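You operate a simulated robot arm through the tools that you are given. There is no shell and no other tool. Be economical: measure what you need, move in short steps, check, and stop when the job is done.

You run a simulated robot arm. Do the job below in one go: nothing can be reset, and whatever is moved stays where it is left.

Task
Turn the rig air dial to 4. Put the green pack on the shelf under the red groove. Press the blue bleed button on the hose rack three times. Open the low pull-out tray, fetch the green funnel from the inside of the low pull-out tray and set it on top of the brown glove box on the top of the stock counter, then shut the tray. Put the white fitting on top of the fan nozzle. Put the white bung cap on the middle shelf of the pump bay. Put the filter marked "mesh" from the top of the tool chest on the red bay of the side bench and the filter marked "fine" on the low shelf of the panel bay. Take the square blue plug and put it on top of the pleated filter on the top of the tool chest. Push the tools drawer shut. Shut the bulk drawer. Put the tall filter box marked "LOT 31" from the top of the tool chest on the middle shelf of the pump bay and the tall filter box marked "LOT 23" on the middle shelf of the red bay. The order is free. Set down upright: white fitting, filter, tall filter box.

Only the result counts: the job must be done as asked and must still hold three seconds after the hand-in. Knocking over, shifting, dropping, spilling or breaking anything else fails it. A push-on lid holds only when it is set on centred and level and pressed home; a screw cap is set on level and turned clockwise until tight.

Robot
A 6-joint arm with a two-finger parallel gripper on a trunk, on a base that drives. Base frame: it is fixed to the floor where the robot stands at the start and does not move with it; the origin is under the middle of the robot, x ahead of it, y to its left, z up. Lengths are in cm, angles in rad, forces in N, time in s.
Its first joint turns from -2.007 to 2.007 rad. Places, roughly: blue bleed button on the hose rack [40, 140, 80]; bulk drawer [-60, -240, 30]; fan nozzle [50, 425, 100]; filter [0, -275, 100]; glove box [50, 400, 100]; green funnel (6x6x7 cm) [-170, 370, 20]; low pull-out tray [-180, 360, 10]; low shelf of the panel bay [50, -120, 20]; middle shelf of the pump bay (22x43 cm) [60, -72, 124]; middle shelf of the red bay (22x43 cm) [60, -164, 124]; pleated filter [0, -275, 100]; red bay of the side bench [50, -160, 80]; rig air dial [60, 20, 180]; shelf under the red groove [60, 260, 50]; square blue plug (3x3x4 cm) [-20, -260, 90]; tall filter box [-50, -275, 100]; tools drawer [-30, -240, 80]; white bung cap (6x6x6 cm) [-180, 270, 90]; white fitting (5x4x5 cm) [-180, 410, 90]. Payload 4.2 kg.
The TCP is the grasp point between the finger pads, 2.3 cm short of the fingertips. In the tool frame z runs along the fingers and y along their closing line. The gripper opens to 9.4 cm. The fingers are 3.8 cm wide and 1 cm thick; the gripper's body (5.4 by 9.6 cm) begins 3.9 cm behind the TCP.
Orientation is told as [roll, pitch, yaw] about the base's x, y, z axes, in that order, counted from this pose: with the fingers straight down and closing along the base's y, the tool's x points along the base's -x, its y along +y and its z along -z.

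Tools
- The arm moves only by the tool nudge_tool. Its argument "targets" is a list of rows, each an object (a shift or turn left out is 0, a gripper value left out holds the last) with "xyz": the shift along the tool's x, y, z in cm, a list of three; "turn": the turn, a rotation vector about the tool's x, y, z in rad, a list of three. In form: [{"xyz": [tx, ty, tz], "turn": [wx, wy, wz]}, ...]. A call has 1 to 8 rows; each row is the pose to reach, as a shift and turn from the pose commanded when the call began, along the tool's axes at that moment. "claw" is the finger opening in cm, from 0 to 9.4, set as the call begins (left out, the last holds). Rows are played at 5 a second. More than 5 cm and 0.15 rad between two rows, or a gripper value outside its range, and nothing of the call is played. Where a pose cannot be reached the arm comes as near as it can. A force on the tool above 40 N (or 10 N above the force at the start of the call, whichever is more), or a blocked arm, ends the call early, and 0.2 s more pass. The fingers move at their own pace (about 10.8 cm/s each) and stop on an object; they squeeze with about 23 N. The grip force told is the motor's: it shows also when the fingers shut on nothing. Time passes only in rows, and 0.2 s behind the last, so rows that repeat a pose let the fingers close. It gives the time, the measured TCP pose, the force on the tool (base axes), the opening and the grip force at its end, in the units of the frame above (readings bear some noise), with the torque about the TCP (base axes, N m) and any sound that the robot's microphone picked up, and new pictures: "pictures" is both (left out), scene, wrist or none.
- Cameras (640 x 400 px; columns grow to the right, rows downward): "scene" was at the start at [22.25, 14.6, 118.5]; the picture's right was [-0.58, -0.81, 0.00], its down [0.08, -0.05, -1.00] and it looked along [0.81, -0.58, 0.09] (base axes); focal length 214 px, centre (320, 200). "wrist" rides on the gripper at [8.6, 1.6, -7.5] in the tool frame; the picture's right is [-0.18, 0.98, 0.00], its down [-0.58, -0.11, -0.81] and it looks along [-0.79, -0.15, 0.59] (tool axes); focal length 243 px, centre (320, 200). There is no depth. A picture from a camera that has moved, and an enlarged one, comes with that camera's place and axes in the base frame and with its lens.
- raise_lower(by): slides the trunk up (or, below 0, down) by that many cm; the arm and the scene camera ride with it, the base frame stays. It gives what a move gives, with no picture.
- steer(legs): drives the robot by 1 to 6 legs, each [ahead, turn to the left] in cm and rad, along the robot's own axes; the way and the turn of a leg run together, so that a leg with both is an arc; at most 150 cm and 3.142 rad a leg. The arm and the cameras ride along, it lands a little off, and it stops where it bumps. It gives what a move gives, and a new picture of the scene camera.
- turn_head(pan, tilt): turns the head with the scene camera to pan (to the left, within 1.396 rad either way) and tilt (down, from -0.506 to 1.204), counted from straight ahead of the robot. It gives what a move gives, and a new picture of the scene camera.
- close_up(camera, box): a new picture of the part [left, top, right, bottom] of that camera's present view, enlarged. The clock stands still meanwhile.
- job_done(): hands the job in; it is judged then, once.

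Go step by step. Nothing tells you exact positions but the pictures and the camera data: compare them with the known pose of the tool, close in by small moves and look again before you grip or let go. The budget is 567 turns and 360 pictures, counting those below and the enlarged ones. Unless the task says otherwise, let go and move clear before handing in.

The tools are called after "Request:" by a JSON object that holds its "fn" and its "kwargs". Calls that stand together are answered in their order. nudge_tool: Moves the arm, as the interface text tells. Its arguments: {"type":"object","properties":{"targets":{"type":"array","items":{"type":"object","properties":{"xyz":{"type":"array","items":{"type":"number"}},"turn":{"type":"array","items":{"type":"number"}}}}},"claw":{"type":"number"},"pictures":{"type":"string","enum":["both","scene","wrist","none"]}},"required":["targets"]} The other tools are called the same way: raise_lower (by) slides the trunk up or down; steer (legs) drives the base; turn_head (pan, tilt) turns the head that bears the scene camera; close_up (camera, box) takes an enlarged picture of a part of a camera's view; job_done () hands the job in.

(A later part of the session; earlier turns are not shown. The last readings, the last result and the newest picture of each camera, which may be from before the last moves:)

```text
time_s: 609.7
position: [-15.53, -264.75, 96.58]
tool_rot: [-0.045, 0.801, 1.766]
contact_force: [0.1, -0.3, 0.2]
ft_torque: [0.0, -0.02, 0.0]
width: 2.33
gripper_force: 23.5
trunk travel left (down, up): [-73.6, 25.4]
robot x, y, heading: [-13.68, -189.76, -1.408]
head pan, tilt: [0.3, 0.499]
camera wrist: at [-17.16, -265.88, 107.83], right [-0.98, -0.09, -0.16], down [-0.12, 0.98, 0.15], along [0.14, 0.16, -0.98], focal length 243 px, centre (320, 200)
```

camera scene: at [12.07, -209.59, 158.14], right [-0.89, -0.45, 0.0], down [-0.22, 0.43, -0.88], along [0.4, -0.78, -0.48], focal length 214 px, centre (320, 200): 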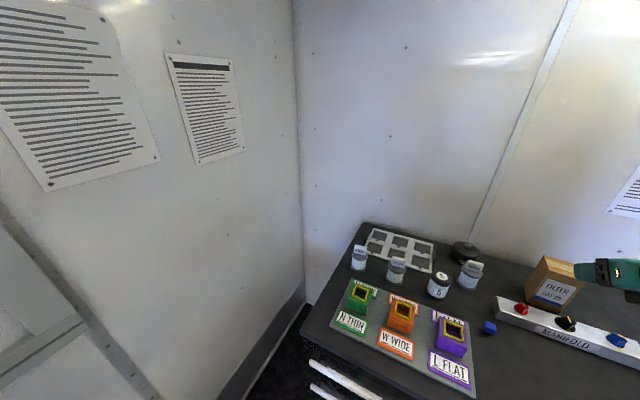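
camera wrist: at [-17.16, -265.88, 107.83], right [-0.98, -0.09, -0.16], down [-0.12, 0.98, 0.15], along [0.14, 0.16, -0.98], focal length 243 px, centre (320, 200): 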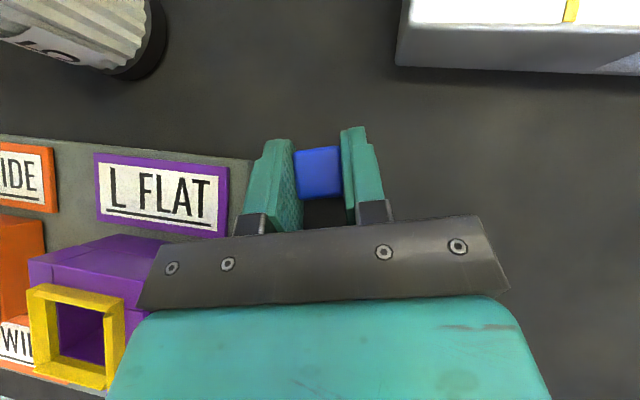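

Plug gripped (2.3). Raise, rotate the base left 0.17 to bring it over toward the pleated filter (top centre ≈ [-1.8,-272.7,102]).

Request:
{"fn": "raise_lower", "kwargs": {"by": 18}}

Request:
{"fn": "steer", "kwargs": {"legs": [[0, 0.175]]}}

Request:
{"fn": "nudge_tool", "kwargs": {"targets": [{"xyz": [2, 0, 2.1]}, {"xyz": [3.5, 0, 3.6]}, {"xyz": [3.5, 0, 3.6]}], "pictures": "wrist"}}

```text
time_s: 611.7
position: [-15.37, -264.79, 114.47]
tool_rot: [-0.044, 0.799, 1.766]
contact_force: [-0.1, 0.2, -0.5]
ft_torque: [0.0, 0.0, -0.01]
width: 2.32
gripper_force: 23.1
trunk travel left (down, up): [-91.6, 7.4]
robot x, y, heading: [-13.72, -189.86, -1.405]
head pan, tilt: [0.3, 0.499]
```

```text
time_s: 612.8
position: [-2.19, -263.95, 114.53]
tool_rot: [-0.043, 0.799, 1.942]
contact_force: [-0.3, 0.0, -1.7]
ft_torque: [-0.01, 0.0, 0.0]
width: 2.32
gripper_force: 22.8
trunk travel left (down, up): [-91.6, 7.4]
robot x, y, heading: [-13.53, -189.95, -1.227]
head pan, tilt: [0.3, 0.499]
camera scene: at [15.15, -204.73, 157.15], right [-0.8, -0.6, 0.0], down [-0.29, 0.38, -0.88], along [0.53, -0.7, -0.48], focal length 214 px, centre (320, 200)
```

scene: 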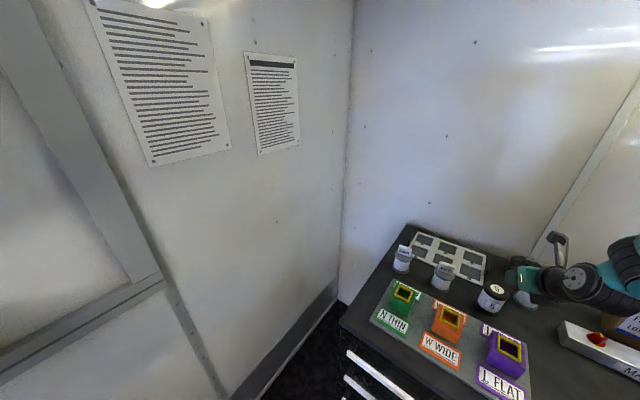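

```text
time_s: 613.6
position: [-0.17, -268.4, 114.74]
tool_rot: [-0.043, 0.799, 1.943]
contact_force: [-0.1, 0.4, -2.1]
ft_torque: [-0.02, 0.0, 0.02]
width: 2.35
gripper_force: 23.2
trunk travel left (down, up): [-91.6, 7.4]
robot x, y, heading: [-13.84, -189.87, -1.225]
head pan, tilt: [0.3, 0.499]
camera wrist: at [-1.74, -269.84, 125.92], right [-0.95, -0.27, -0.16], down [-0.29, 0.95, 0.15], along [0.11, 0.19, -0.98], focal length 243 px, centre (320, 200)
```

wrist: 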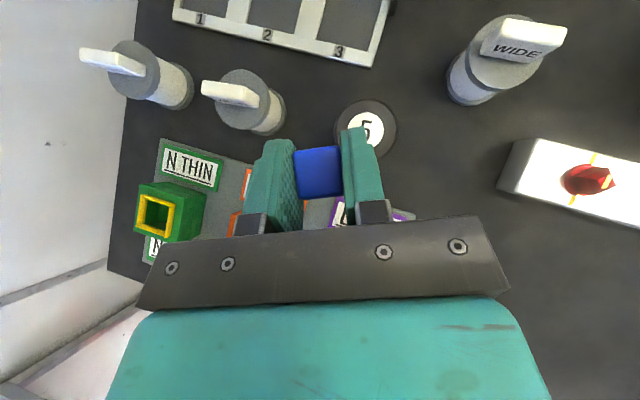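

Filter top at [-1.4,-273.1,102]. Move over and lower to just above it.

Request:
{"fn": "nudge_tool", "kwargs": {"targets": [{"xyz": [1.3, 1.5, 1.35]}, {"xyz": [2.65, 2.9, 2.7]}, {"xyz": [-0.2, 2.9, 5.5]}, {"xyz": [-2.7, 2.9, 7.9]}, {"xyz": [-2.7, 2.9, 7.9]}], "pictures": "both"}}

Request:
{"fn": "close_up", "kwargs": {"camera": "scene", "box": [420, 230, 580, 330]}}

```text
time_s: 614.8
position: [-1.17, -273.0, 106.97]
tool_rot: [-0.044, 0.8, 1.943]
contact_force: [-0.5, -0.9, -1.6]
ft_torque: [-0.02, 0.0, -0.03]
width: 2.34
gripper_force: 23.0
trunk travel left (down, up): [-91.6, 7.4]
robot x, y, heading: [-13.74, -189.93, -1.228]
head pan, tilt: [0.3, 0.499]
camera scene: at [15.17, -204.73, 157.15], right [-0.8, -0.6, 0.0], down [-0.29, 0.38, -0.88], along [0.53, -0.7, -0.48], focal length 214 px, centre (320, 200)
camera wrist: at [-2.75, -274.35, 118.26], right [-0.95, -0.27, -0.16], down [-0.29, 0.95, 0.15], along [0.11, 0.19, -0.98], focal length 243 px, centre (320, 200)
```

scene: 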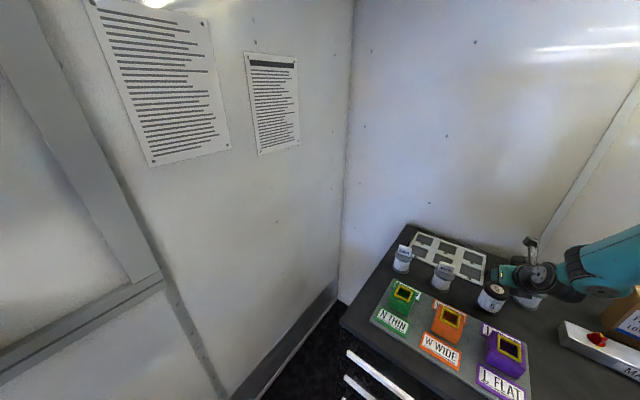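
wrist: 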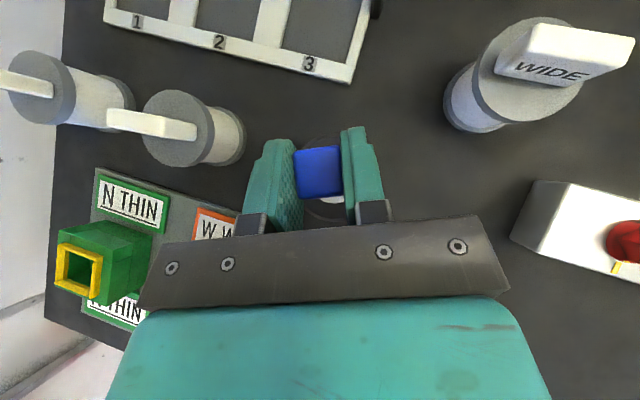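

```text
4.00 times, centred on (500, 280) of scene
camera zoom: at [15.17, -204.73, 157.15], right [-0.8, -0.6, 0.0], down [-0.29, 0.38, -0.88], along [0.53, -0.7, -0.48], focal length 858 px, centre (-400, -120)
```

zoom: 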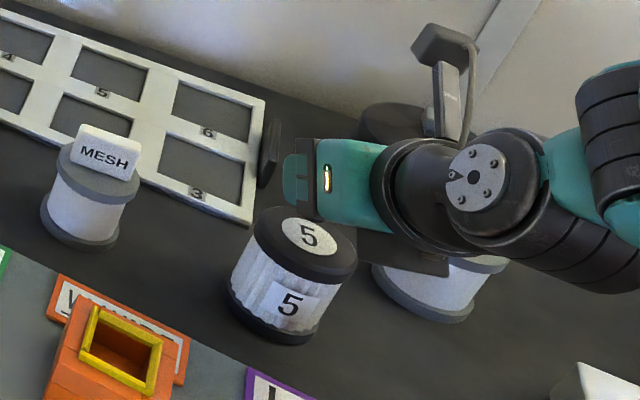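

Aligned above the filter. Lower until contact, then release.

Request:
{"fn": "nudge_tool", "kwargs": {"targets": [{"xyz": [-0.4, 0, 0.4]}, {"xyz": [-0.7, 0, 0.7]}, {"xyz": [-0.9, 0, 0.85]}, {"xyz": [-1.1, 0, 1.05]}, {"xyz": [-1.3, 0, 1.25]}, {"xyz": [-1.5, 0, 1.45]}, {"xyz": [-1.7, 0, 1.65]}], "pictures": "none"}}

```text
time_s: 616.4
position: [-0.92, -273.12, 105.02]
tool_rot: [-0.042, 0.806, 1.945]
contact_force: [-0.2, -1.9, 18.2]
ft_torque: [-0.2, 0.0, 0.05]
width: 2.4
gripper_force: 22.6
trunk travel left (down, up): [-91.6, 7.4]
robot x, y, heading: [-13.83, -190.03, -1.226]
head pan, tilt: [0.3, 0.499]
```

Request:
{"fn": "nudge_tool", "kwargs": {"targets": [{"xyz": [0.2, 0, -0.2]}, {"xyz": [0.2, 0, -0.2]}], "pictures": "none"}}

Request:
{"fn": "nudge_tool", "kwargs": {"targets": [{"xyz": [0, 0, 0]}, {"xyz": [0, 0, 0]}], "claw": 3.6, "pictures": "wrist"}}

```text
time_s: 617.0
position: [-1.11, -272.93, 104.83]
tool_rot: [-0.043, 0.797, 1.942]
contact_force: [1.3, -2.8, 7.9]
ft_torque: [-0.16, -0.04, -0.02]
width: 2.35
gripper_force: 22.9
trunk travel left (down, up): [-91.6, 7.4]
robot x, y, heading: [-13.8, -189.94, -1.226]
head pan, tilt: [0.3, 0.499]
```

```text
time_s: 617.6
position: [-1.07, -272.96, 104.89]
tool_rot: [-0.043, 0.796, 1.943]
contact_force: [0.6, 0.6, -0.5]
ft_torque: [0.01, 0.02, -0.04]
width: 3.6
gripper_force: 0.1
trunk travel left (down, up): [-91.6, 7.4]
robot x, y, heading: [-13.49, -190.14, -1.227]
head pan, tilt: [0.3, 0.499]
camera wrist: at [-2.64, -274.37, 116.06], right [-0.95, -0.27, -0.16], down [-0.29, 0.95, 0.15], along [0.11, 0.19, -0.98], focal length 243 px, centre (320, 200)
```

wrist: 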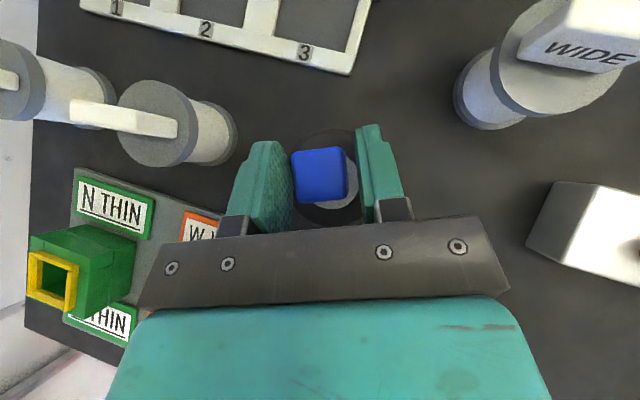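

Plug stands on the filter. Retract along the tool axis.

Request:
{"fn": "nudge_tool", "kwargs": {"targets": [{"xyz": [0, 0, 0]}, {"xyz": [0, 0, -1.5]}, {"xyz": [0, 0, -4]}, {"xyz": [0, 0, -8]}, {"xyz": [0, 0, -12]}], "claw": 4.6, "pictures": "wrist"}}

Request:
{"fn": "close_up", "kwargs": {"camera": "scene", "box": [380, 230, 540, 330]}}

```text
time_s: 618.8
position: [-4.84, -265.22, 113.24]
tool_rot: [-0.043, 0.8, 1.944]
contact_force: [0.1, -1.0, 0.3]
ft_torque: [0.01, 0.0, 0.02]
width: 4.6
gripper_force: 0.0
trunk travel left (down, up): [-91.6, 7.4]
robot x, y, heading: [-13.7, -189.8, -1.228]
head pan, tilt: [0.3, 0.499]
camera wrist: at [-6.42, -266.59, 124.52], right [-0.95, -0.27, -0.16], down [-0.29, 0.95, 0.15], along [0.11, 0.19, -0.98], focal length 243 px, centre (320, 200)
```

wrist: 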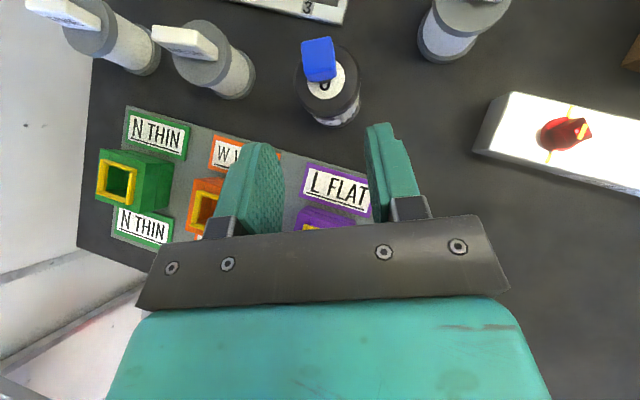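

```text
4.00 times, centred on (460, 280) of scene
camera zoom: at [15.2, -204.78, 157.13], right [-0.8, -0.6, 0.0], down [-0.29, 0.38, -0.88], along [0.53, -0.7, -0.48], focal length 858 px, centre (-240, -120)
```

zoom: 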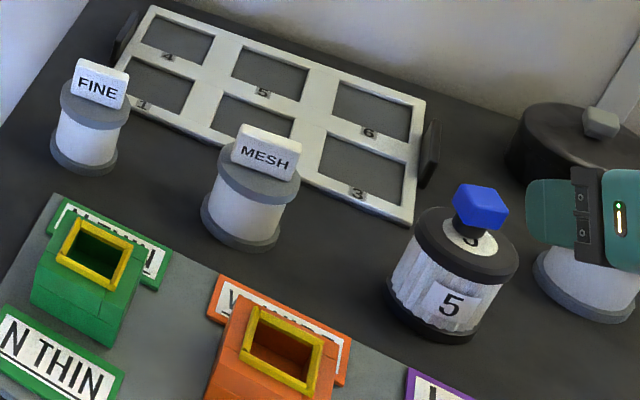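

Plug done. Now MESH at about [11.8,-272]. Rotate the base left 0.2, then approach.

Request:
{"fn": "steer", "kwargs": {"legs": [[0, 0.2]]}}

Request:
{"fn": "nudge_tool", "kwargs": {"targets": [{"xyz": [2.3, 1.5, 2.4]}, {"xyz": [4.5, 3, 4.6]}, {"xyz": [4.5, 3, 4.6]}], "claw": 7.8, "pictures": "wrist"}}

```text
time_s: 620.0
position: [9.85, -261.9, 113.33]
tool_rot: [-0.045, 0.799, 2.143]
contact_force: [-0.1, 0.4, 0.1]
ft_torque: [0.0, 0.02, -0.01]
width: 4.59
gripper_force: 0.1
trunk travel left (down, up): [-91.6, 7.4]
robot x, y, heading: [-13.77, -190.15, -1.025]
head pan, tilt: [0.3, 0.499]
camera scene: at [17.56, -198.69, 157.15], right [-0.66, -0.75, 0.0], down [-0.36, 0.32, -0.88], along [0.66, -0.58, -0.48], focal length 214 px, centre (320, 200)
```

scene: 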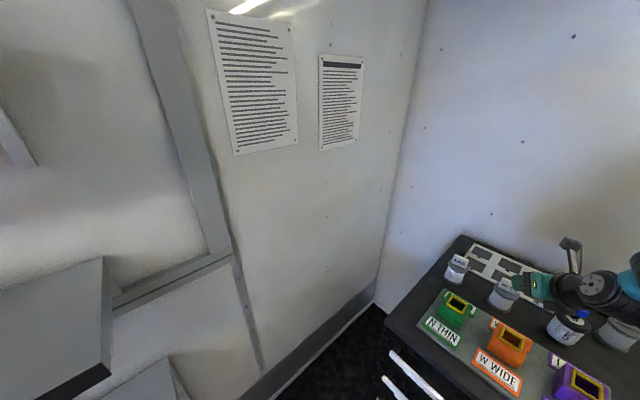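

```text
time_s: 620.8
position: [11.02, -269.24, 113.34]
tool_rot: [-0.043, 0.799, 2.141]
contact_force: [-0.3, 0.1, 0.4]
ft_torque: [0.04, -0.02, 0.01]
width: 7.79
gripper_force: 0.1
trunk travel left (down, up): [-91.6, 7.4]
robot x, y, heading: [-13.45, -190.01, -1.026]
head pan, tilt: [0.3, 0.499]
camera wrist: at [9.78, -270.91, 124.58], right [-0.88, -0.45, -0.16], down [-0.47, 0.87, 0.15], along [0.07, 0.21, -0.98], focal length 243 px, centre (320, 200)
```

wrist: 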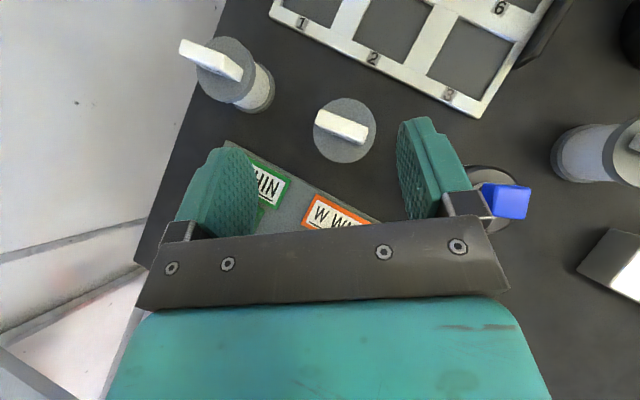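

MESH centre [12.4,-272.9]. Move over and descend to z≈97.

Request:
{"fn": "nudge_tool", "kwargs": {"targets": [{"xyz": [2.7, 0.8, 2.77]}, {"xyz": [-0.5, 0.8, 5.9]}, {"xyz": [-3.7, 0.8, 9]}, {"xyz": [-6.5, 0.8, 11.7]}, {"xyz": [-6.5, 0.8, 11.7]}], "pictures": "wrist"}}

```text
time_s: 622.0
position: [12.97, -272.25, 100.64]
tool_rot: [-0.043, 0.799, 2.143]
contact_force: [-0.2, -0.1, -0.2]
ft_torque: [-0.01, 0.0, -0.01]
width: 7.81
gripper_force: 0.0
trunk travel left (down, up): [-91.6, 7.4]
robot x, y, heading: [-13.69, -189.91, -1.026]
head pan, tilt: [0.3, 0.499]
camera wrist: at [11.7, -273.96, 111.76], right [-0.88, -0.45, -0.16], down [-0.47, 0.87, 0.15], along [0.07, 0.21, -0.98], focal length 243 px, centre (320, 200)
```

wrist: 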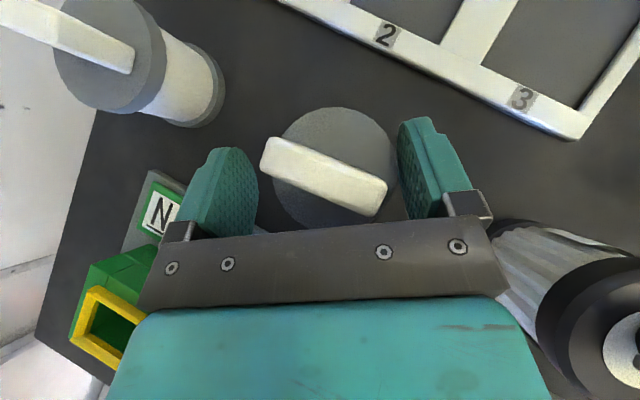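

Fits. Final descent and close.

Request:
{"fn": "nudge_tool", "kwargs": {"targets": [{"xyz": [-1, 0.25, 1]}, {"xyz": [-2, 0.25, 1.95]}, {"xyz": [-2.6, 0.25, 2.5]}, {"xyz": [-2.6, 0.25, 2.5]}], "pictures": "wrist"}}

```text
time_s: 622.5
position: [12.9, -273.02, 99.44]
tool_rot: [-0.036, 0.824, 2.147]
contact_force: [-4.9, 6.9, 23.3]
ft_torque: [-0.33, 0.33, -0.18]
width: 7.82
gripper_force: 0.0
trunk travel left (down, up): [-91.6, 7.4]
robot x, y, heading: [-13.66, -190.06, -1.025]
head pan, tilt: [0.3, 0.499]
stopped in row 2: the force on the tool passed its limit (the readings are from after the stop); the commanded pose is now the measured one
camera wrist: at [11.5, -274.38, 110.65], right [-0.88, -0.45, -0.16], down [-0.47, 0.87, 0.12], along [0.08, 0.18, -0.98], focal length 243 px, centre (320, 200)
```

wrist: 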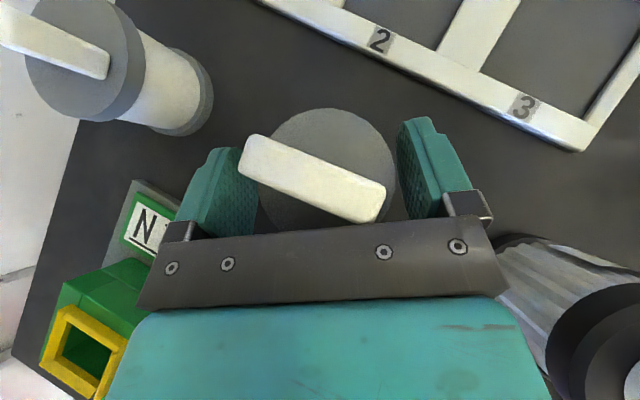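

The palm met the top disc's rim. Shift the grasp 1.6 cm back so the cylinder sits nearer the fingertips, then lower.

Request:
{"fn": "nudge_tool", "kwargs": {"targets": [{"xyz": [0.7, 0, -0.7]}, {"xyz": [-0.4, 0.2, -1.85]}, {"xyz": [-1.2, 0.2, -1]}, {"xyz": [-1.9, 0.2, -0.4]}, {"xyz": [-2.3, 0.2, 0]}, {"xyz": [-2.3, 0.2, 0]}], "pictures": "wrist"}}

```text
time_s: 624.0
position: [11.85, -271.55, 97.29]
tool_rot: [-0.039, 0.818, 2.146]
contact_force: [-1.1, -0.2, -0.8]
ft_torque: [0.03, 0.03, -0.03]
width: 7.78
gripper_force: 0.1
trunk travel left (down, up): [-91.6, 7.4]
robot x, y, heading: [-13.44, -189.88, -1.026]
head pan, tilt: [0.3, 0.499]
camera wrist: at [10.58, -273.11, 108.51], right [-0.88, -0.45, -0.16], down [-0.47, 0.87, 0.13], along [0.08, 0.19, -0.98], focal length 243 px, centre (320, 200)
```

wrist: 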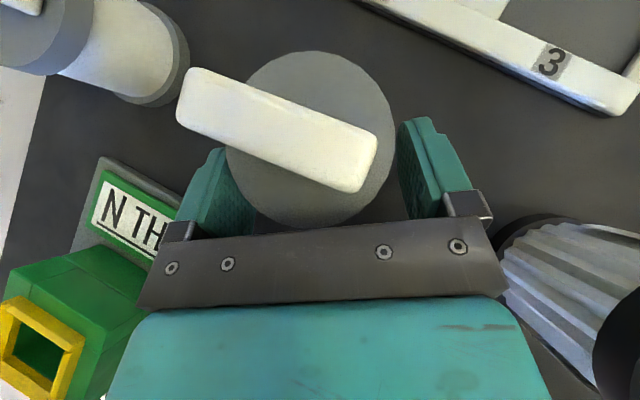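

No contact; cylinder is between the fingers. Close.

Request:
{"fn": "nudge_tool", "kwargs": {"targets": [{"xyz": [0, 0.2, 0]}, {"xyz": [0, 0.2, 0]}, {"xyz": [0, 0.2, 0]}], "claw": 4, "pictures": "wrist"}}

```text
time_s: 624.8
position: [11.69, -271.81, 97.34]
tool_rot: [-0.04, 0.82, 2.147]
contact_force: [1.0, 0.8, 1.6]
ft_torque: [-0.06, 0.0, 0.04]
width: 6.08
gripper_force: 22.7
trunk travel left (down, up): [-91.6, 7.4]
robot x, y, heading: [-13.43, -189.82, -1.028]
head pan, tilt: [0.3, 0.499]
camera wrist: at [10.4, -273.27, 108.54], right [-0.88, -0.45, -0.16], down [-0.47, 0.87, 0.13], along [0.08, 0.19, -0.98], focal length 243 px, centre (320, 200)
```

wrist: 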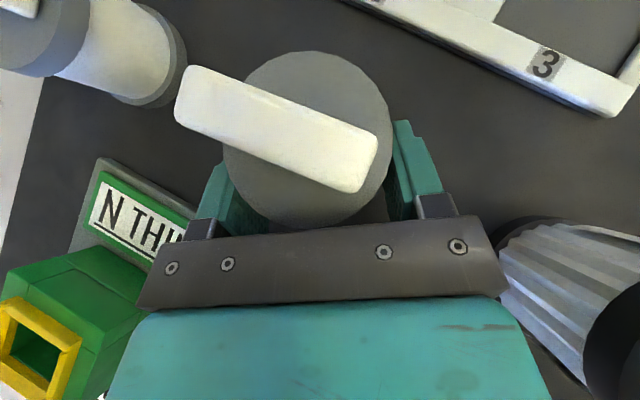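

Gripped MESH. Lift.

Request:
{"fn": "nudge_tool", "kwargs": {"targets": [{"xyz": [2, 0, -1.9]}, {"xyz": [5, 0, -4.6]}, {"xyz": [8.2, 0, -7.6]}, {"xyz": [11.5, 0, -10.6]}], "pictures": "wrist"}}

```text
time_s: 625.8
position: [11.44, -272.08, 112.83]
tool_rot: [-0.04, 0.814, 2.145]
contact_force: [-0.3, -0.4, -0.2]
ft_torque: [0.01, -0.01, 0.01]
width: 6.07
gripper_force: 22.5
trunk travel left (down, up): [-91.6, 7.4]
robot x, y, heading: [-13.78, -189.95, -1.024]
head pan, tilt: [0.3, 0.499]
camera wrist: at [10.14, -273.61, 124.04], right [-0.88, -0.45, -0.16], down [-0.47, 0.87, 0.13], along [0.08, 0.19, -0.98], focal length 243 px, centre (320, 200)
```

wrist: 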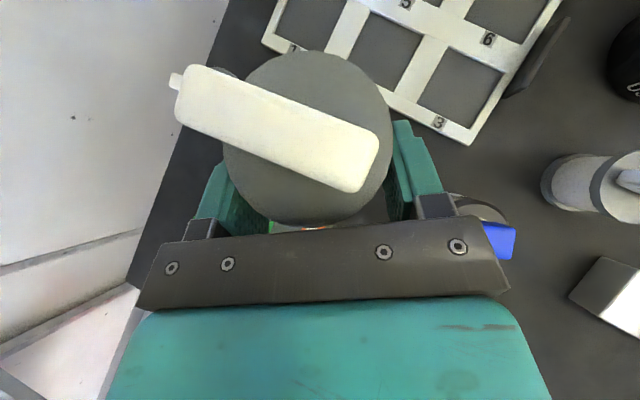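

MESH held. Back out to (-45,-139), turn to face east, lower and look at the red bay bench.

Request:
{"fn": "steer", "kwargs": {"legs": [[-60, 0], [0, 1.02]]}}

Request:
{"fn": "turn_head", "kwargs": {"pan": -0.3, "tilt": 0.4}}

Request:
{"fn": "nudge_tool", "kwargs": {"targets": [{"xyz": [0, 0, 0]}], "pictures": "wrist"}}

```text
time_s: 631.8
position: [38.63, -159.16, 112.81]
tool_rot: [-0.039, 0.818, -3.112]
contact_force: [0.0, 0.0, -0.7]
ft_torque: [0.0, -0.02, -0.01]
width: 6.06
gripper_force: 23.1
trunk travel left (down, up): [-91.6, 7.4]
robot x, y, heading: [-44.41, -138.18, 0.0]
head pan, tilt: [0.3, 0.499]
camera scene: at [-20.96, -115.72, 157.15], right [0.29, -0.96, 0.0], down [-0.46, -0.14, -0.88], along [0.84, 0.26, -0.48], focal length 214 px, centre (320, 200)
```

scene: 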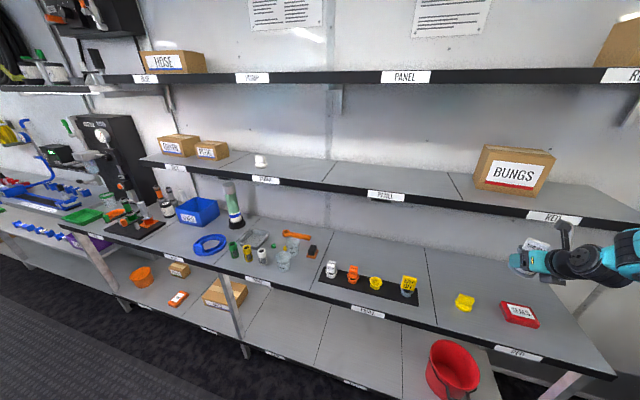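

```text
time_s: 632.8
position: [38.57, -159.08, 112.86]
tool_rot: [-0.038, 0.817, -3.113]
contact_force: [-0.3, -0.3, -1.4]
ft_torque: [-0.04, 0.02, -0.01]
width: 6.06
gripper_force: 23.1
trunk travel left (down, up): [-91.6, 7.4]
robot x, y, heading: [-44.62, -137.92, -0.006]
head pan, tilt: [-0.3, 0.4]
camera scene: at [-20.8, -121.13, 158.06], right [-0.3, -0.96, 0.0], down [-0.37, 0.12, -0.92], along [0.88, -0.27, -0.39], focal length 214 px, centre (320, 200)
```

scene: 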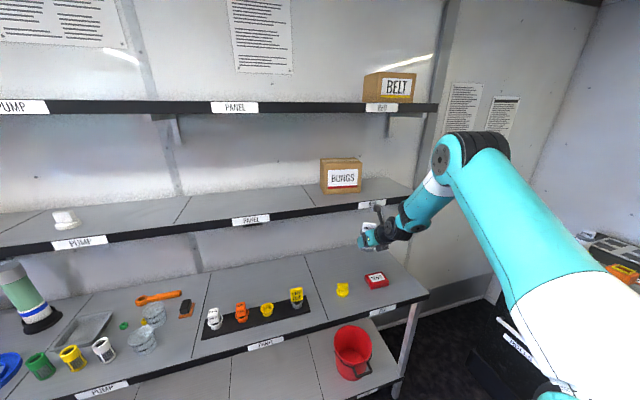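

```text
time_s: 633.2
position: [38.42, -159.24, 112.81]
tool_rot: [-0.038, 0.818, -3.111]
contact_force: [-0.9, -0.9, -0.7]
ft_torque: [-0.02, 0.04, 0.01]
width: 6.06
gripper_force: 22.6
trunk travel left (down, up): [-91.6, 7.4]
robot x, y, heading: [-44.64, -137.97, 0.0]
head pan, tilt: [-0.3, 0.4]
camera wrist: at [39.12, -161.06, 124.08], right [-0.07, -0.98, -0.16], down [-0.99, 0.05, 0.13], along [-0.12, 0.17, -0.98], focal length 243 px, centre (320, 200)
```

wrist: 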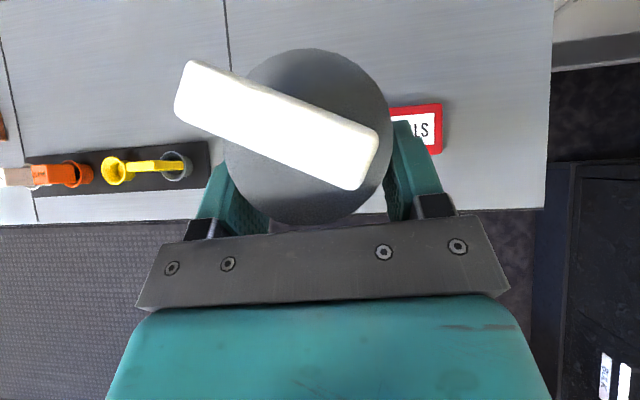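

Yellow item at ≈[46,-152], red pack ≈[45.5,-170]; I'll set MESH behind them at ≈[58,-161]. Lower to z≈101, drive 13, extend.

Request:
{"fn": "nudge_tool", "kwargs": {"targets": [{"xyz": [-2.9, 0, 2.7]}, {"xyz": [-5.8, 0, 5.4]}, {"xyz": [-8.6, 0.5, 8.1]}, {"xyz": [-8.6, 1.5, 8.1]}], "pictures": "none"}}

Request:
{"fn": "steer", "kwargs": {"legs": [[14, 0]]}}

Request:
{"fn": "nudge_tool", "kwargs": {"targets": [{"xyz": [1.3, 0, 1.4]}, {"xyz": [2.6, 0, 2.8]}, {"xyz": [3.8, 0, 4.1]}, {"xyz": [3.8, 0, 4.1]}], "pictures": "wrist"}}

```text
time_s: 634.2
position: [38.69, -160.27, 100.87]
tool_rot: [-0.039, 0.817, -3.112]
contact_force: [-0.6, 0.0, 0.0]
ft_torque: [0.02, 0.02, 0.01]
width: 6.08
gripper_force: 23.1
trunk travel left (down, up): [-91.6, 7.4]
robot x, y, heading: [-44.82, -138.16, -0.001]
head pan, tilt: [-0.3, 0.4]
```

```text
time_s: 635.5
position: [52.91, -160.13, 100.93]
tool_rot: [-0.039, 0.818, -3.109]
contact_force: [0.2, 0.4, 0.3]
ft_torque: [0.01, 0.03, -0.05]
width: 6.08
gripper_force: 23.3
trunk travel left (down, up): [-91.6, 7.4]
robot x, y, heading: [-30.87, -138.11, 0.003]
head pan, tilt: [-0.3, 0.4]
camera scene: at [-6.76, -121.06, 158.06], right [-0.29, -0.96, 0.0], down [-0.37, 0.11, -0.92], along [0.88, -0.27, -0.39], focal length 214 px, centre (320, 200)
```

scene: 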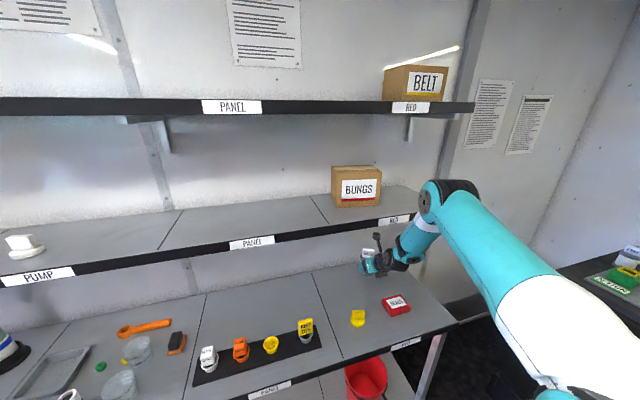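

```text
time_s: 636.5
position: [58.34, -159.83, 100.84]
tool_rot: [-0.038, 0.816, -3.108]
contact_force: [-1.3, 0.7, -1.3]
ft_torque: [0.01, 0.0, 0.02]
width: 6.06
gripper_force: 23.1
trunk travel left (down, up): [-91.6, 7.4]
robot x, y, heading: [-30.5, -138.05, 0.001]
head pan, tilt: [-0.3, 0.4]
camera wrist: at [58.98, -161.66, 112.13], right [-0.07, -0.98, -0.16], down [-0.99, 0.04, 0.13], along [-0.12, 0.17, -0.98], focal length 243 px, centre (320, 200)
```

wrist: 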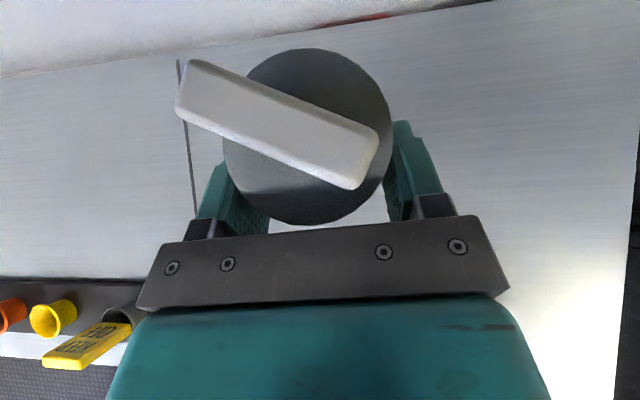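

Over the spot. Lower to ~z 88, then by small steps until contact.

Request:
{"fn": "nudge_tool", "kwargs": {"targets": [{"xyz": [-2.9, 0, 2.75]}, {"xyz": [-5.8, 0, 5.5]}, {"xyz": [-8.5, 0, 8]}, {"xyz": [-8.9, 0, 8.4]}, {"xyz": [-9.3, 0, 8.8]}, {"xyz": [-9.7, 0, 9.1]}, {"xyz": [-10.1, 0, 9.5]}, {"xyz": [-10.5, 0, 9.9]}], "pictures": "none"}}

Request:
{"fn": "nudge_tool", "kwargs": {"targets": [{"xyz": [-0.3, 0, 0.3]}, {"xyz": [-0.6, 0, 0.6]}, {"xyz": [-0.9, 0, 0.85]}, {"xyz": [-1.2, 0, 1.1]}, {"xyz": [-1.5, 0, 1.4]}, {"xyz": [-1.8, 0, 1.7]}, {"xyz": [-2.1, 0, 2.0]}], "pictures": "scene"}}

```text
time_s: 638.0
position: [58.85, -159.37, 88.01]
tool_rot: [-0.032, 0.835, -3.103]
contact_force: [4.4, -1.0, 10.6]
ft_torque: [-0.42, -0.26, 0.14]
width: 6.0
gripper_force: 23.2
trunk travel left (down, up): [-91.6, 7.4]
robot x, y, heading: [-30.67, -137.52, 0.0]
head pan, tilt: [-0.3, 0.4]
stopped in row 7: the force on the tool passed its limit (the readings are from after the stop); the commanded pose is now the measured one
```

```text
time_s: 638.5
position: [59.21, -159.6, 87.99]
tool_rot: [-0.029, 0.843, -3.102]
contact_force: [3.5, -1.0, 8.7]
ft_torque: [-0.21, -0.09, 0.08]
width: 6.02
gripper_force: 22.7
trunk travel left (down, up): [-91.6, 7.4]
robot x, y, heading: [-30.77, -137.82, -0.001]
head pan, tilt: [-0.3, 0.4]
stopped in row 2: the force on the tool passed its limit (the readings are from after the stop); the commanded pose is now the measured one
camera scene: at [-6.83, -121.05, 158.04], right [-0.29, -0.96, 0.0], down [-0.37, 0.11, -0.92], along [0.88, -0.27, -0.39], focal length 214 px, centre (320, 200)
```

scene: 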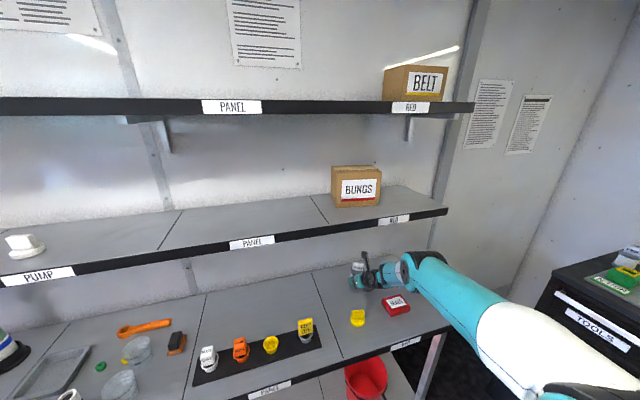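

Request:
{"fn": "close_up", "kwargs": {"camera": "scene", "box": [320, 230, 440, 330]}}

```text
4.00 times, centred on (380, 280) of scene
camera zoom: at [-6.83, -121.05, 158.04], right [-0.29, -0.96, 0.0], down [-0.37, 0.11, -0.92], along [0.88, -0.27, -0.39], focal length 858 px, centre (80, -120)
```

zoom: 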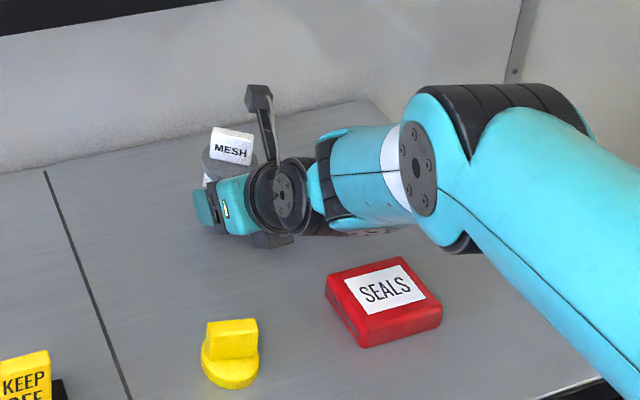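

MESH is resting on the bench. Ease, release, and back off along the tool axis.

Request:
{"fn": "nudge_tool", "kwargs": {"targets": [{"xyz": [0.15, 0, -0.1], "turn": [0, -0.02, 0]}, {"xyz": [0.15, 0, -0.1], "turn": [0, -0.02, 0]}], "pictures": "none"}}

Request:
{"fn": "nudge_tool", "kwargs": {"targets": [{"xyz": [0, 0, 0]}, {"xyz": [0, 0, 0]}, {"xyz": [0, 0, -1]}, {"xyz": [0, 0, -3]}, {"xyz": [0, 0, -6.5]}, {"xyz": [0, 0, -10.5]}], "claw": 8.2, "pictures": "wrist"}}

Request:
{"fn": "close_up", "kwargs": {"camera": "scene", "box": [320, 230, 440, 330]}}

```text
time_s: 639.1
position: [59.1, -159.57, 88.04]
tool_rot: [-0.031, 0.817, -3.102]
contact_force: [3.1, -1.0, 7.9]
ft_torque: [-0.28, -0.28, 0.13]
width: 5.98
gripper_force: 22.8
trunk travel left (down, up): [-91.6, 7.4]
robot x, y, heading: [-30.47, -137.88, 0.003]
head pan, tilt: [-0.3, 0.4]
```

```text
time_s: 640.5
position: [51.32, -160.14, 95.22]
tool_rot: [-0.031, 0.815, -3.1]
contact_force: [0.8, 0.0, -0.5]
ft_torque: [0.0, 0.02, 0.0]
width: 8.2
gripper_force: 0.0
trunk travel left (down, up): [-91.6, 7.4]
robot x, y, heading: [-30.66, -137.72, 0.001]
head pan, tilt: [-0.3, 0.4]
camera wrist: at [51.95, -162.07, 106.44], right [-0.07, -0.99, -0.15], down [-0.99, 0.04, 0.13], along [-0.12, 0.16, -0.98], focal length 243 px, centre (320, 200)
```

wrist: 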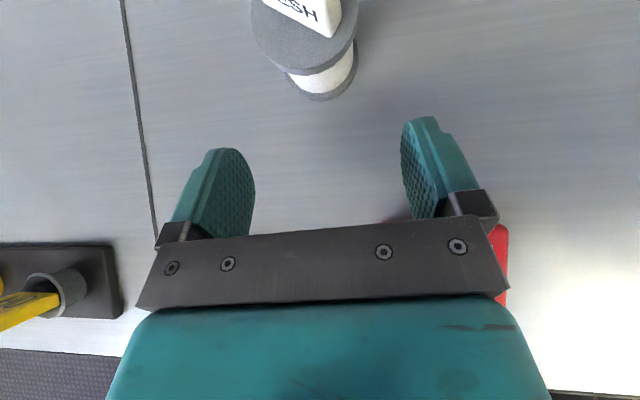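

```text
4.00 times, centred on (380, 280) of scene
camera zoom: at [-6.71, -121.06, 158.04], right [-0.29, -0.96, 0.0], down [-0.37, 0.11, -0.92], along [0.88, -0.27, -0.39], focal length 858 px, centre (80, -120)
```

zoom: 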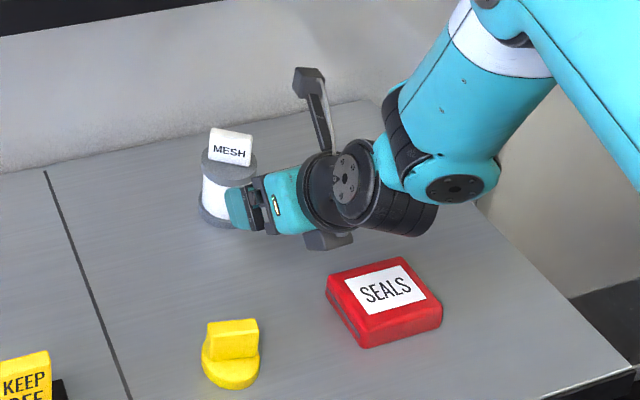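

MESH stands upright in the red bay. Next FINE. Raise, back out, return to the chest.

Request:
{"fn": "nudge_tool", "kwargs": {"targets": [{"xyz": [3, 0, -3]}, {"xyz": [6, 0, -6]}, {"xyz": [9, 0, -9]}, {"xyz": [12.5, 0, -12]}], "pictures": "none"}}

Request:
{"fn": "steer", "kwargs": {"legs": [[-14, 0], [0, -1.0], [63, 0], [0, 0.13]]}}

Request:
{"fn": "nudge_tool", "kwargs": {"targets": [{"xyz": [0, 0, 0]}], "pictures": "wrist"}}

```text
time_s: 641.4
position: [50.47, -160.3, 107.91]
tool_rot: [-0.038, 0.79, -3.109]
contact_force: [-2.9, 0.8, -5.7]
ft_torque: [-0.03, -0.49, -0.03]
width: 8.22
gripper_force: 0.1
trunk travel left (down, up): [-91.6, 7.4]
robot x, y, heading: [-30.71, -137.94, 0.002]
head pan, tilt: [-0.3, 0.4]
stopped in row 4: the force on the tool passed its limit (the readings are from after the stop); the commanded pose is now the measured one
```

```text
time_s: 649.0
position: [26.15, -267.33, 107.97]
tool_rot: [-0.039, 0.794, 2.318]
contact_force: [0.0, -0.1, -0.8]
ft_torque: [0.0, 0.02, 0.0]
width: 8.2
gripper_force: 0.1
trunk travel left (down, up): [-91.6, 7.4]
robot x, y, heading: [-9.73, -191.26, -0.861]
head pan, tilt: [-0.3, 0.4]
camera scene: at [18.35, -198.34, 158.06], right [-0.92, -0.4, 0.0], down [-0.16, 0.36, -0.92], along [0.37, -0.84, -0.39], focal length 214 px, centre (320, 200)
```

scene: 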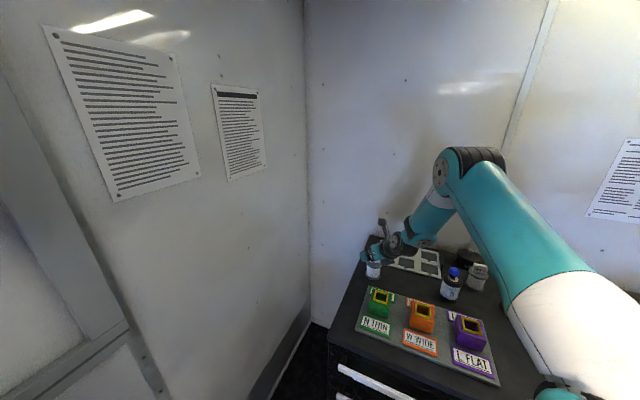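

```text
time_s: 649.4
position: [26.1, -267.29, 107.98]
tool_rot: [-0.038, 0.794, 2.318]
contact_force: [0.0, 0.3, -0.7]
ft_torque: [0.02, 0.01, -0.03]
width: 8.21
gripper_force: 0.1
trunk travel left (down, up): [-91.6, 7.4]
robot x, y, heading: [-9.72, -191.34, -0.856]
head pan, tilt: [-0.3, 0.4]
camera wrist: at [25.33, -269.32, 119.23], right [-0.79, -0.59, -0.16], down [-0.61, 0.78, 0.15], along [0.03, 0.22, -0.98], focal length 243 px, centre (320, 200)
```

wrist: 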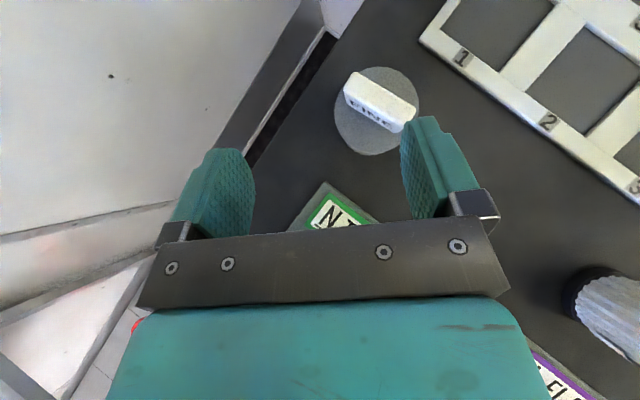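

FINE centre ≈ [26.5,-272.7]. Raise 2, align 1.6 cm short, and descend.

Request:
{"fn": "nudge_tool", "kwargs": {"targets": [{"xyz": [1.4, 1, -1.4]}, {"xyz": [3.3, 3.4, 0.4]}, {"xyz": [0.4, 3.4, 3.2]}, {"xyz": [-2.6, 3.4, 6.1]}, {"xyz": [-5.4, 3.4, 8.9]}, {"xyz": [-5.4, 3.4, 8.9]}], "pictures": "wrist"}}

```text
time_s: 650.8
position: [25.7, -271.62, 97.97]
tool_rot: [-0.037, 0.796, 2.321]
contact_force: [0.9, 0.2, -1.1]
ft_torque: [0.02, -0.02, -0.01]
width: 8.19
gripper_force: 0.0
trunk travel left (down, up): [-91.6, 7.4]
robot x, y, heading: [-9.64, -191.3, -0.857]
head pan, tilt: [-0.3, 0.4]
camera wrist: at [24.83, -273.45, 109.16], right [-0.79, -0.59, -0.16], down [-0.61, 0.78, 0.15], along [0.03, 0.22, -0.98], focal length 243 px, centre (320, 200)
```

wrist: 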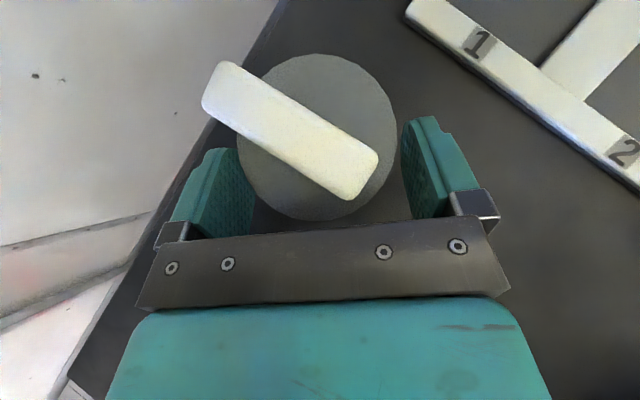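

Request:
{"fn": "nudge_tool", "kwargs": {"targets": [{"xyz": [-0.5, 0.3, 0.45]}, {"xyz": [-0.5, 0.3, 0.45]}], "pictures": "none"}}

Request:
{"fn": "nudge_tool", "kwargs": {"targets": [{"xyz": [0, 0, 0]}, {"xyz": [0, 0, 0]}, {"xyz": [0, 0, 0]}], "claw": 4, "pictures": "none"}}

Request:
{"fn": "nudge_tool", "kwargs": {"targets": [{"xyz": [1.5, 0, -1.5]}, {"xyz": [4.5, 0, -4.4]}, {"xyz": [7.5, 0, -7.4]}, {"xyz": [10.7, 0, -10.4]}], "pictures": "wrist"}}

```text
time_s: 651.4
position: [25.55, -271.73, 97.26]
tool_rot: [-0.039, 0.793, 2.318]
contact_force: [-0.1, -0.3, 0.1]
ft_torque: [0.01, 0.0, 0.0]
width: 8.21
gripper_force: 0.1
trunk travel left (down, up): [-91.6, 7.4]
robot x, y, heading: [-10.06, -191.25, -0.855]
head pan, tilt: [-0.3, 0.4]
```

```text
time_s: 652.2
position: [25.45, -271.61, 97.32]
tool_rot: [-0.036, 0.793, 2.317]
contact_force: [-0.5, -0.1, 2.5]
ft_torque: [-0.1, 0.03, -0.02]
width: 6.02
gripper_force: 23.4
trunk travel left (down, up): [-91.6, 7.4]
robot x, y, heading: [-9.98, -191.3, -0.857]
head pan, tilt: [-0.3, 0.4]
```

```text
time_s: 653.2
position: [25.18, -271.99, 112.07]
tool_rot: [-0.038, 0.792, 2.316]
contact_force: [0.0, 0.1, -1.0]
ft_torque: [0.0, 0.03, 0.01]
width: 6.0
gripper_force: 23.3
trunk travel left (down, up): [-91.6, 7.4]
robot x, y, heading: [-10.31, -191.63, -0.851]
head pan, tilt: [-0.3, 0.4]
camera wrist: at [24.34, -273.95, 123.32], right [-0.79, -0.59, -0.16], down [-0.61, 0.78, 0.15], along [0.03, 0.22, -0.98], focal length 243 px, centre (320, 200)
```

wrist: 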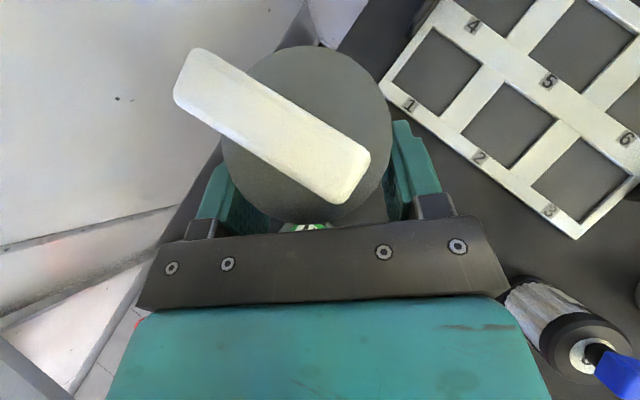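

FINE held. Back away, face east, lower to shelf height, and move to the panel bay (robot y≈-100).

Request:
{"fn": "steer", "kwargs": {"legs": [[-80, 0], [0, 0.85]]}}

Request:
{"fn": "raise_lower", "kwargs": {"by": -40}}

Request:
{"fn": "raise_lower", "kwargs": {"by": -39}}

Request:
{"fn": "steer", "kwargs": {"legs": [[0, 1.57], [32, 0], [0, -1.57]]}}

Request:
{"fn": "turn_head", "kwargs": {"pan": -0.3, "tilt": 0.3}}

```text
time_s: 659.7
position: [21.82, -158.68, 112.05]
tool_rot: [-0.038, 0.793, -3.126]
contact_force: [-0.2, 0.3, -1.4]
ft_torque: [0.02, 0.0, 0.03]
width: 5.98
gripper_force: 23.1
trunk travel left (down, up): [-91.6, 7.4]
robot x, y, heading: [-61.75, -130.81, -0.014]
head pan, tilt: [-0.3, 0.4]
camera scene: at [-37.52, -114.45, 158.06], right [-0.31, -0.95, 0.0], down [-0.37, 0.12, -0.92], along [0.88, -0.29, -0.39], focal length 214 px, centre (320, 200)
```

scene: 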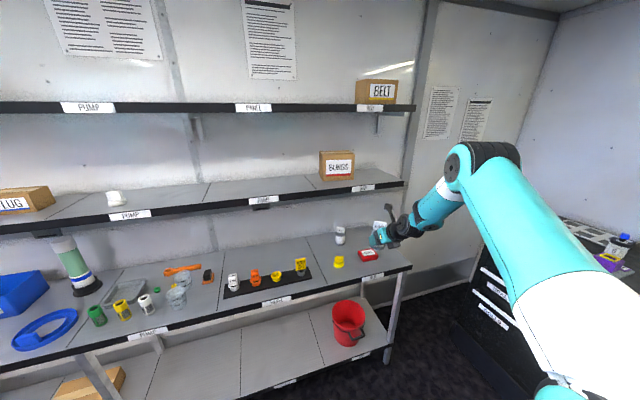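

```text
time_s: 663.5
position: [21.8, -158.78, 72.12]
tool_rot: [-0.039, 0.793, -3.125]
contact_force: [0.5, -0.1, 0.0]
ft_torque: [0.01, 0.03, 0.01]
width: 5.99
gripper_force: 23.4
trunk travel left (down, up): [-51.6, 47.4]
robot x, y, heading: [-61.57, -130.61, -0.015]
head pan, tilt: [-0.3, 0.4]
```

```text
time_s: 667.2
position: [21.89, -158.72, 33.09]
tool_rot: [-0.039, 0.794, -3.126]
contact_force: [-0.2, -0.1, 0.6]
ft_torque: [0.01, -0.03, -0.01]
width: 5.98
gripper_force: 23.0
trunk travel left (down, up): [-12.6, 86.4]
robot x, y, heading: [-61.91, -130.72, -0.016]
head pan, tilt: [-0.3, 0.4]
```

```text
time_s: 677.0
position: [22.26, -131.11, 33.14]
tool_rot: [-0.039, 0.795, 3.097]
contact_force: [-0.1, -0.5, -0.8]
ft_torque: [0.04, 0.03, -0.02]
width: 6.0
gripper_force: 23.2
trunk travel left (down, up): [-12.6, 86.4]
robot x, y, heading: [-59.25, -98.44, -0.076]
head pan, tilt: [-0.3, 0.4]
camera scene: at [-34.32, -83.32, 79.06], right [-0.37, -0.93, 0.0], down [-0.36, 0.14, -0.92], along [0.86, -0.34, -0.39], focal length 214 px, centre (320, 200)
```

scene: 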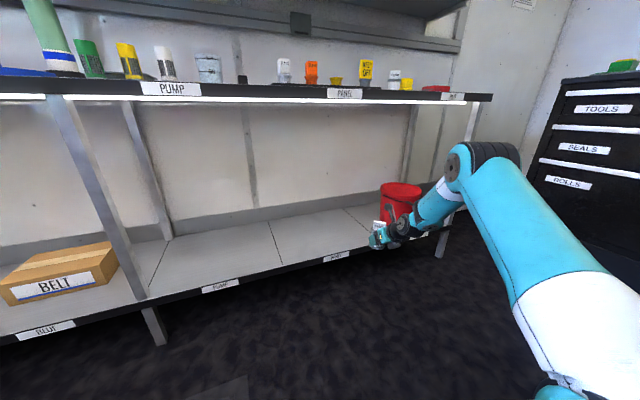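

```text
time_s: 677.6
position: [22.12, -131.17, 33.0]
tool_rot: [-0.037, 0.794, 3.096]
contact_force: [-0.2, 0.4, 0.2]
ft_torque: [0.0, -0.01, 0.0]
width: 5.95
gripper_force: 22.9
trunk travel left (down, up): [-12.6, 86.4]
robot x, y, heading: [-59.63, -98.68, -0.075]
head pan, tilt: [-0.3, 0.3]
camera scene: at [-34.26, -83.34, 79.98], right [-0.37, -0.93, 0.0], down [-0.28, 0.11, -0.96], along [0.89, -0.35, -0.3], focal length 214 px, centre (320, 200)
```

scene: 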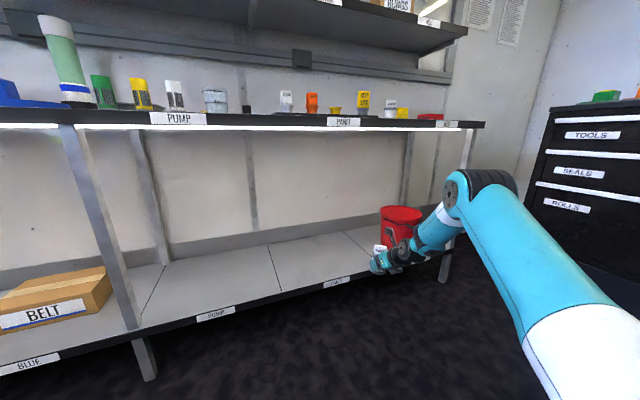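

Panel section of the low shelf is free. Straighten heading and drive in 28.

Request:
{"fn": "steer", "kwargs": {"legs": [[0, 0.075], [27, 0]]}}

Request:
{"fn": "nudge_tool", "kwargs": {"targets": [{"xyz": [0, 0, 0]}], "pictures": "wrist"}}

```text
time_s: 680.0
position: [51.25, -125.09, 33.23]
tool_rot: [-0.038, 0.793, -3.113]
contact_force: [-0.3, 0.3, -0.6]
ft_torque: [0.01, -0.03, -0.02]
width: 5.98
gripper_force: 22.8
trunk travel left (down, up): [-12.6, 86.4]
robot x, y, heading: [-32.79, -98.33, 0.001]
head pan, tilt: [-0.3, 0.3]
camera scene: at [-8.44, -81.61, 79.99], right [-0.3, -0.95, 0.0], down [-0.28, 0.09, -0.96], along [0.91, -0.29, -0.3], focal length 214 px, centre (320, 200)
```

scene: 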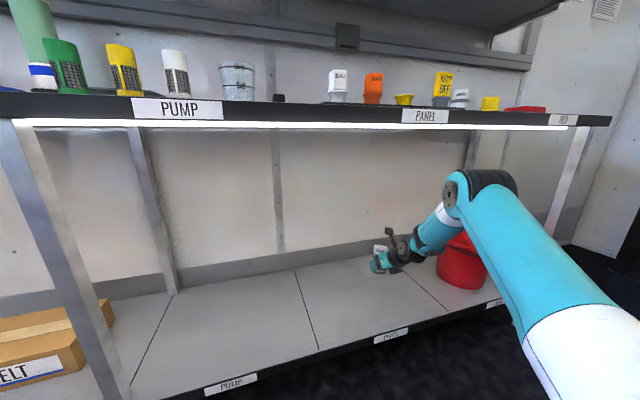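

```text
time_s: 680.4
position: [51.36, -124.98, 33.14]
tool_rot: [-0.039, 0.794, -3.114]
contact_force: [-0.4, 0.4, -1.0]
ft_torque: [-0.01, -0.02, 0.01]
width: 6.0
gripper_force: 23.0
trunk travel left (down, up): [-12.6, 86.4]
robot x, y, heading: [-32.29, -98.22, -0.008]
head pan, tilt: [-0.3, 0.3]
camera wrist: at [52.2, -127.02, 44.32], right [-0.08, -0.98, -0.16], down [-0.99, 0.05, 0.15], along [-0.14, 0.17, -0.98], focal length 243 px, centre (320, 200)
```

wrist: 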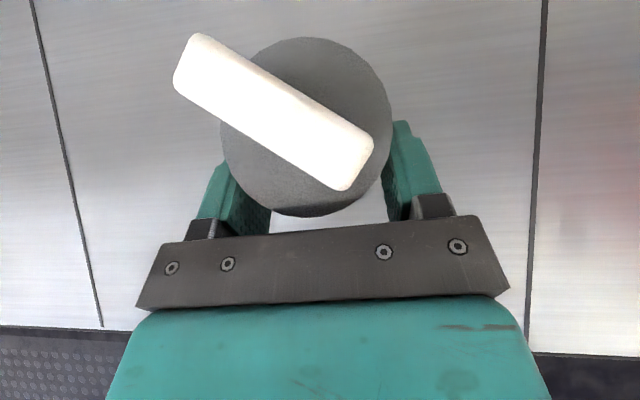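

Inside the panel section. Lower to contact.

Request:
{"fn": "nudge_tool", "kwargs": {"targets": [{"xyz": [-1.5, 0, 1.5]}, {"xyz": [-3, 0, 2.9]}, {"xyz": [-4, 0, 3.9]}, {"xyz": [-4.4, 0, 4.3]}, {"xyz": [-4.8, 0, 4.7]}, {"xyz": [-5.2, 0, 5.1]}, {"xyz": [-5.6, 0, 5.5]}, {"xyz": [-6, 0, 5.9]}], "pictures": "none"}}

```text
time_s: 682.2
position: [51.41, -124.74, 25.05]
tool_rot: [-0.037, 0.798, -3.112]
contact_force: [-4.5, 3.3, 26.9]
ft_torque: [-0.8, -0.02, -0.32]
width: 5.96
gripper_force: 22.3
trunk travel left (down, up): [-12.6, 86.4]
robot x, y, heading: [-32.66, -98.76, -0.004]
head pan, tilt: [-0.3, 0.3]
```

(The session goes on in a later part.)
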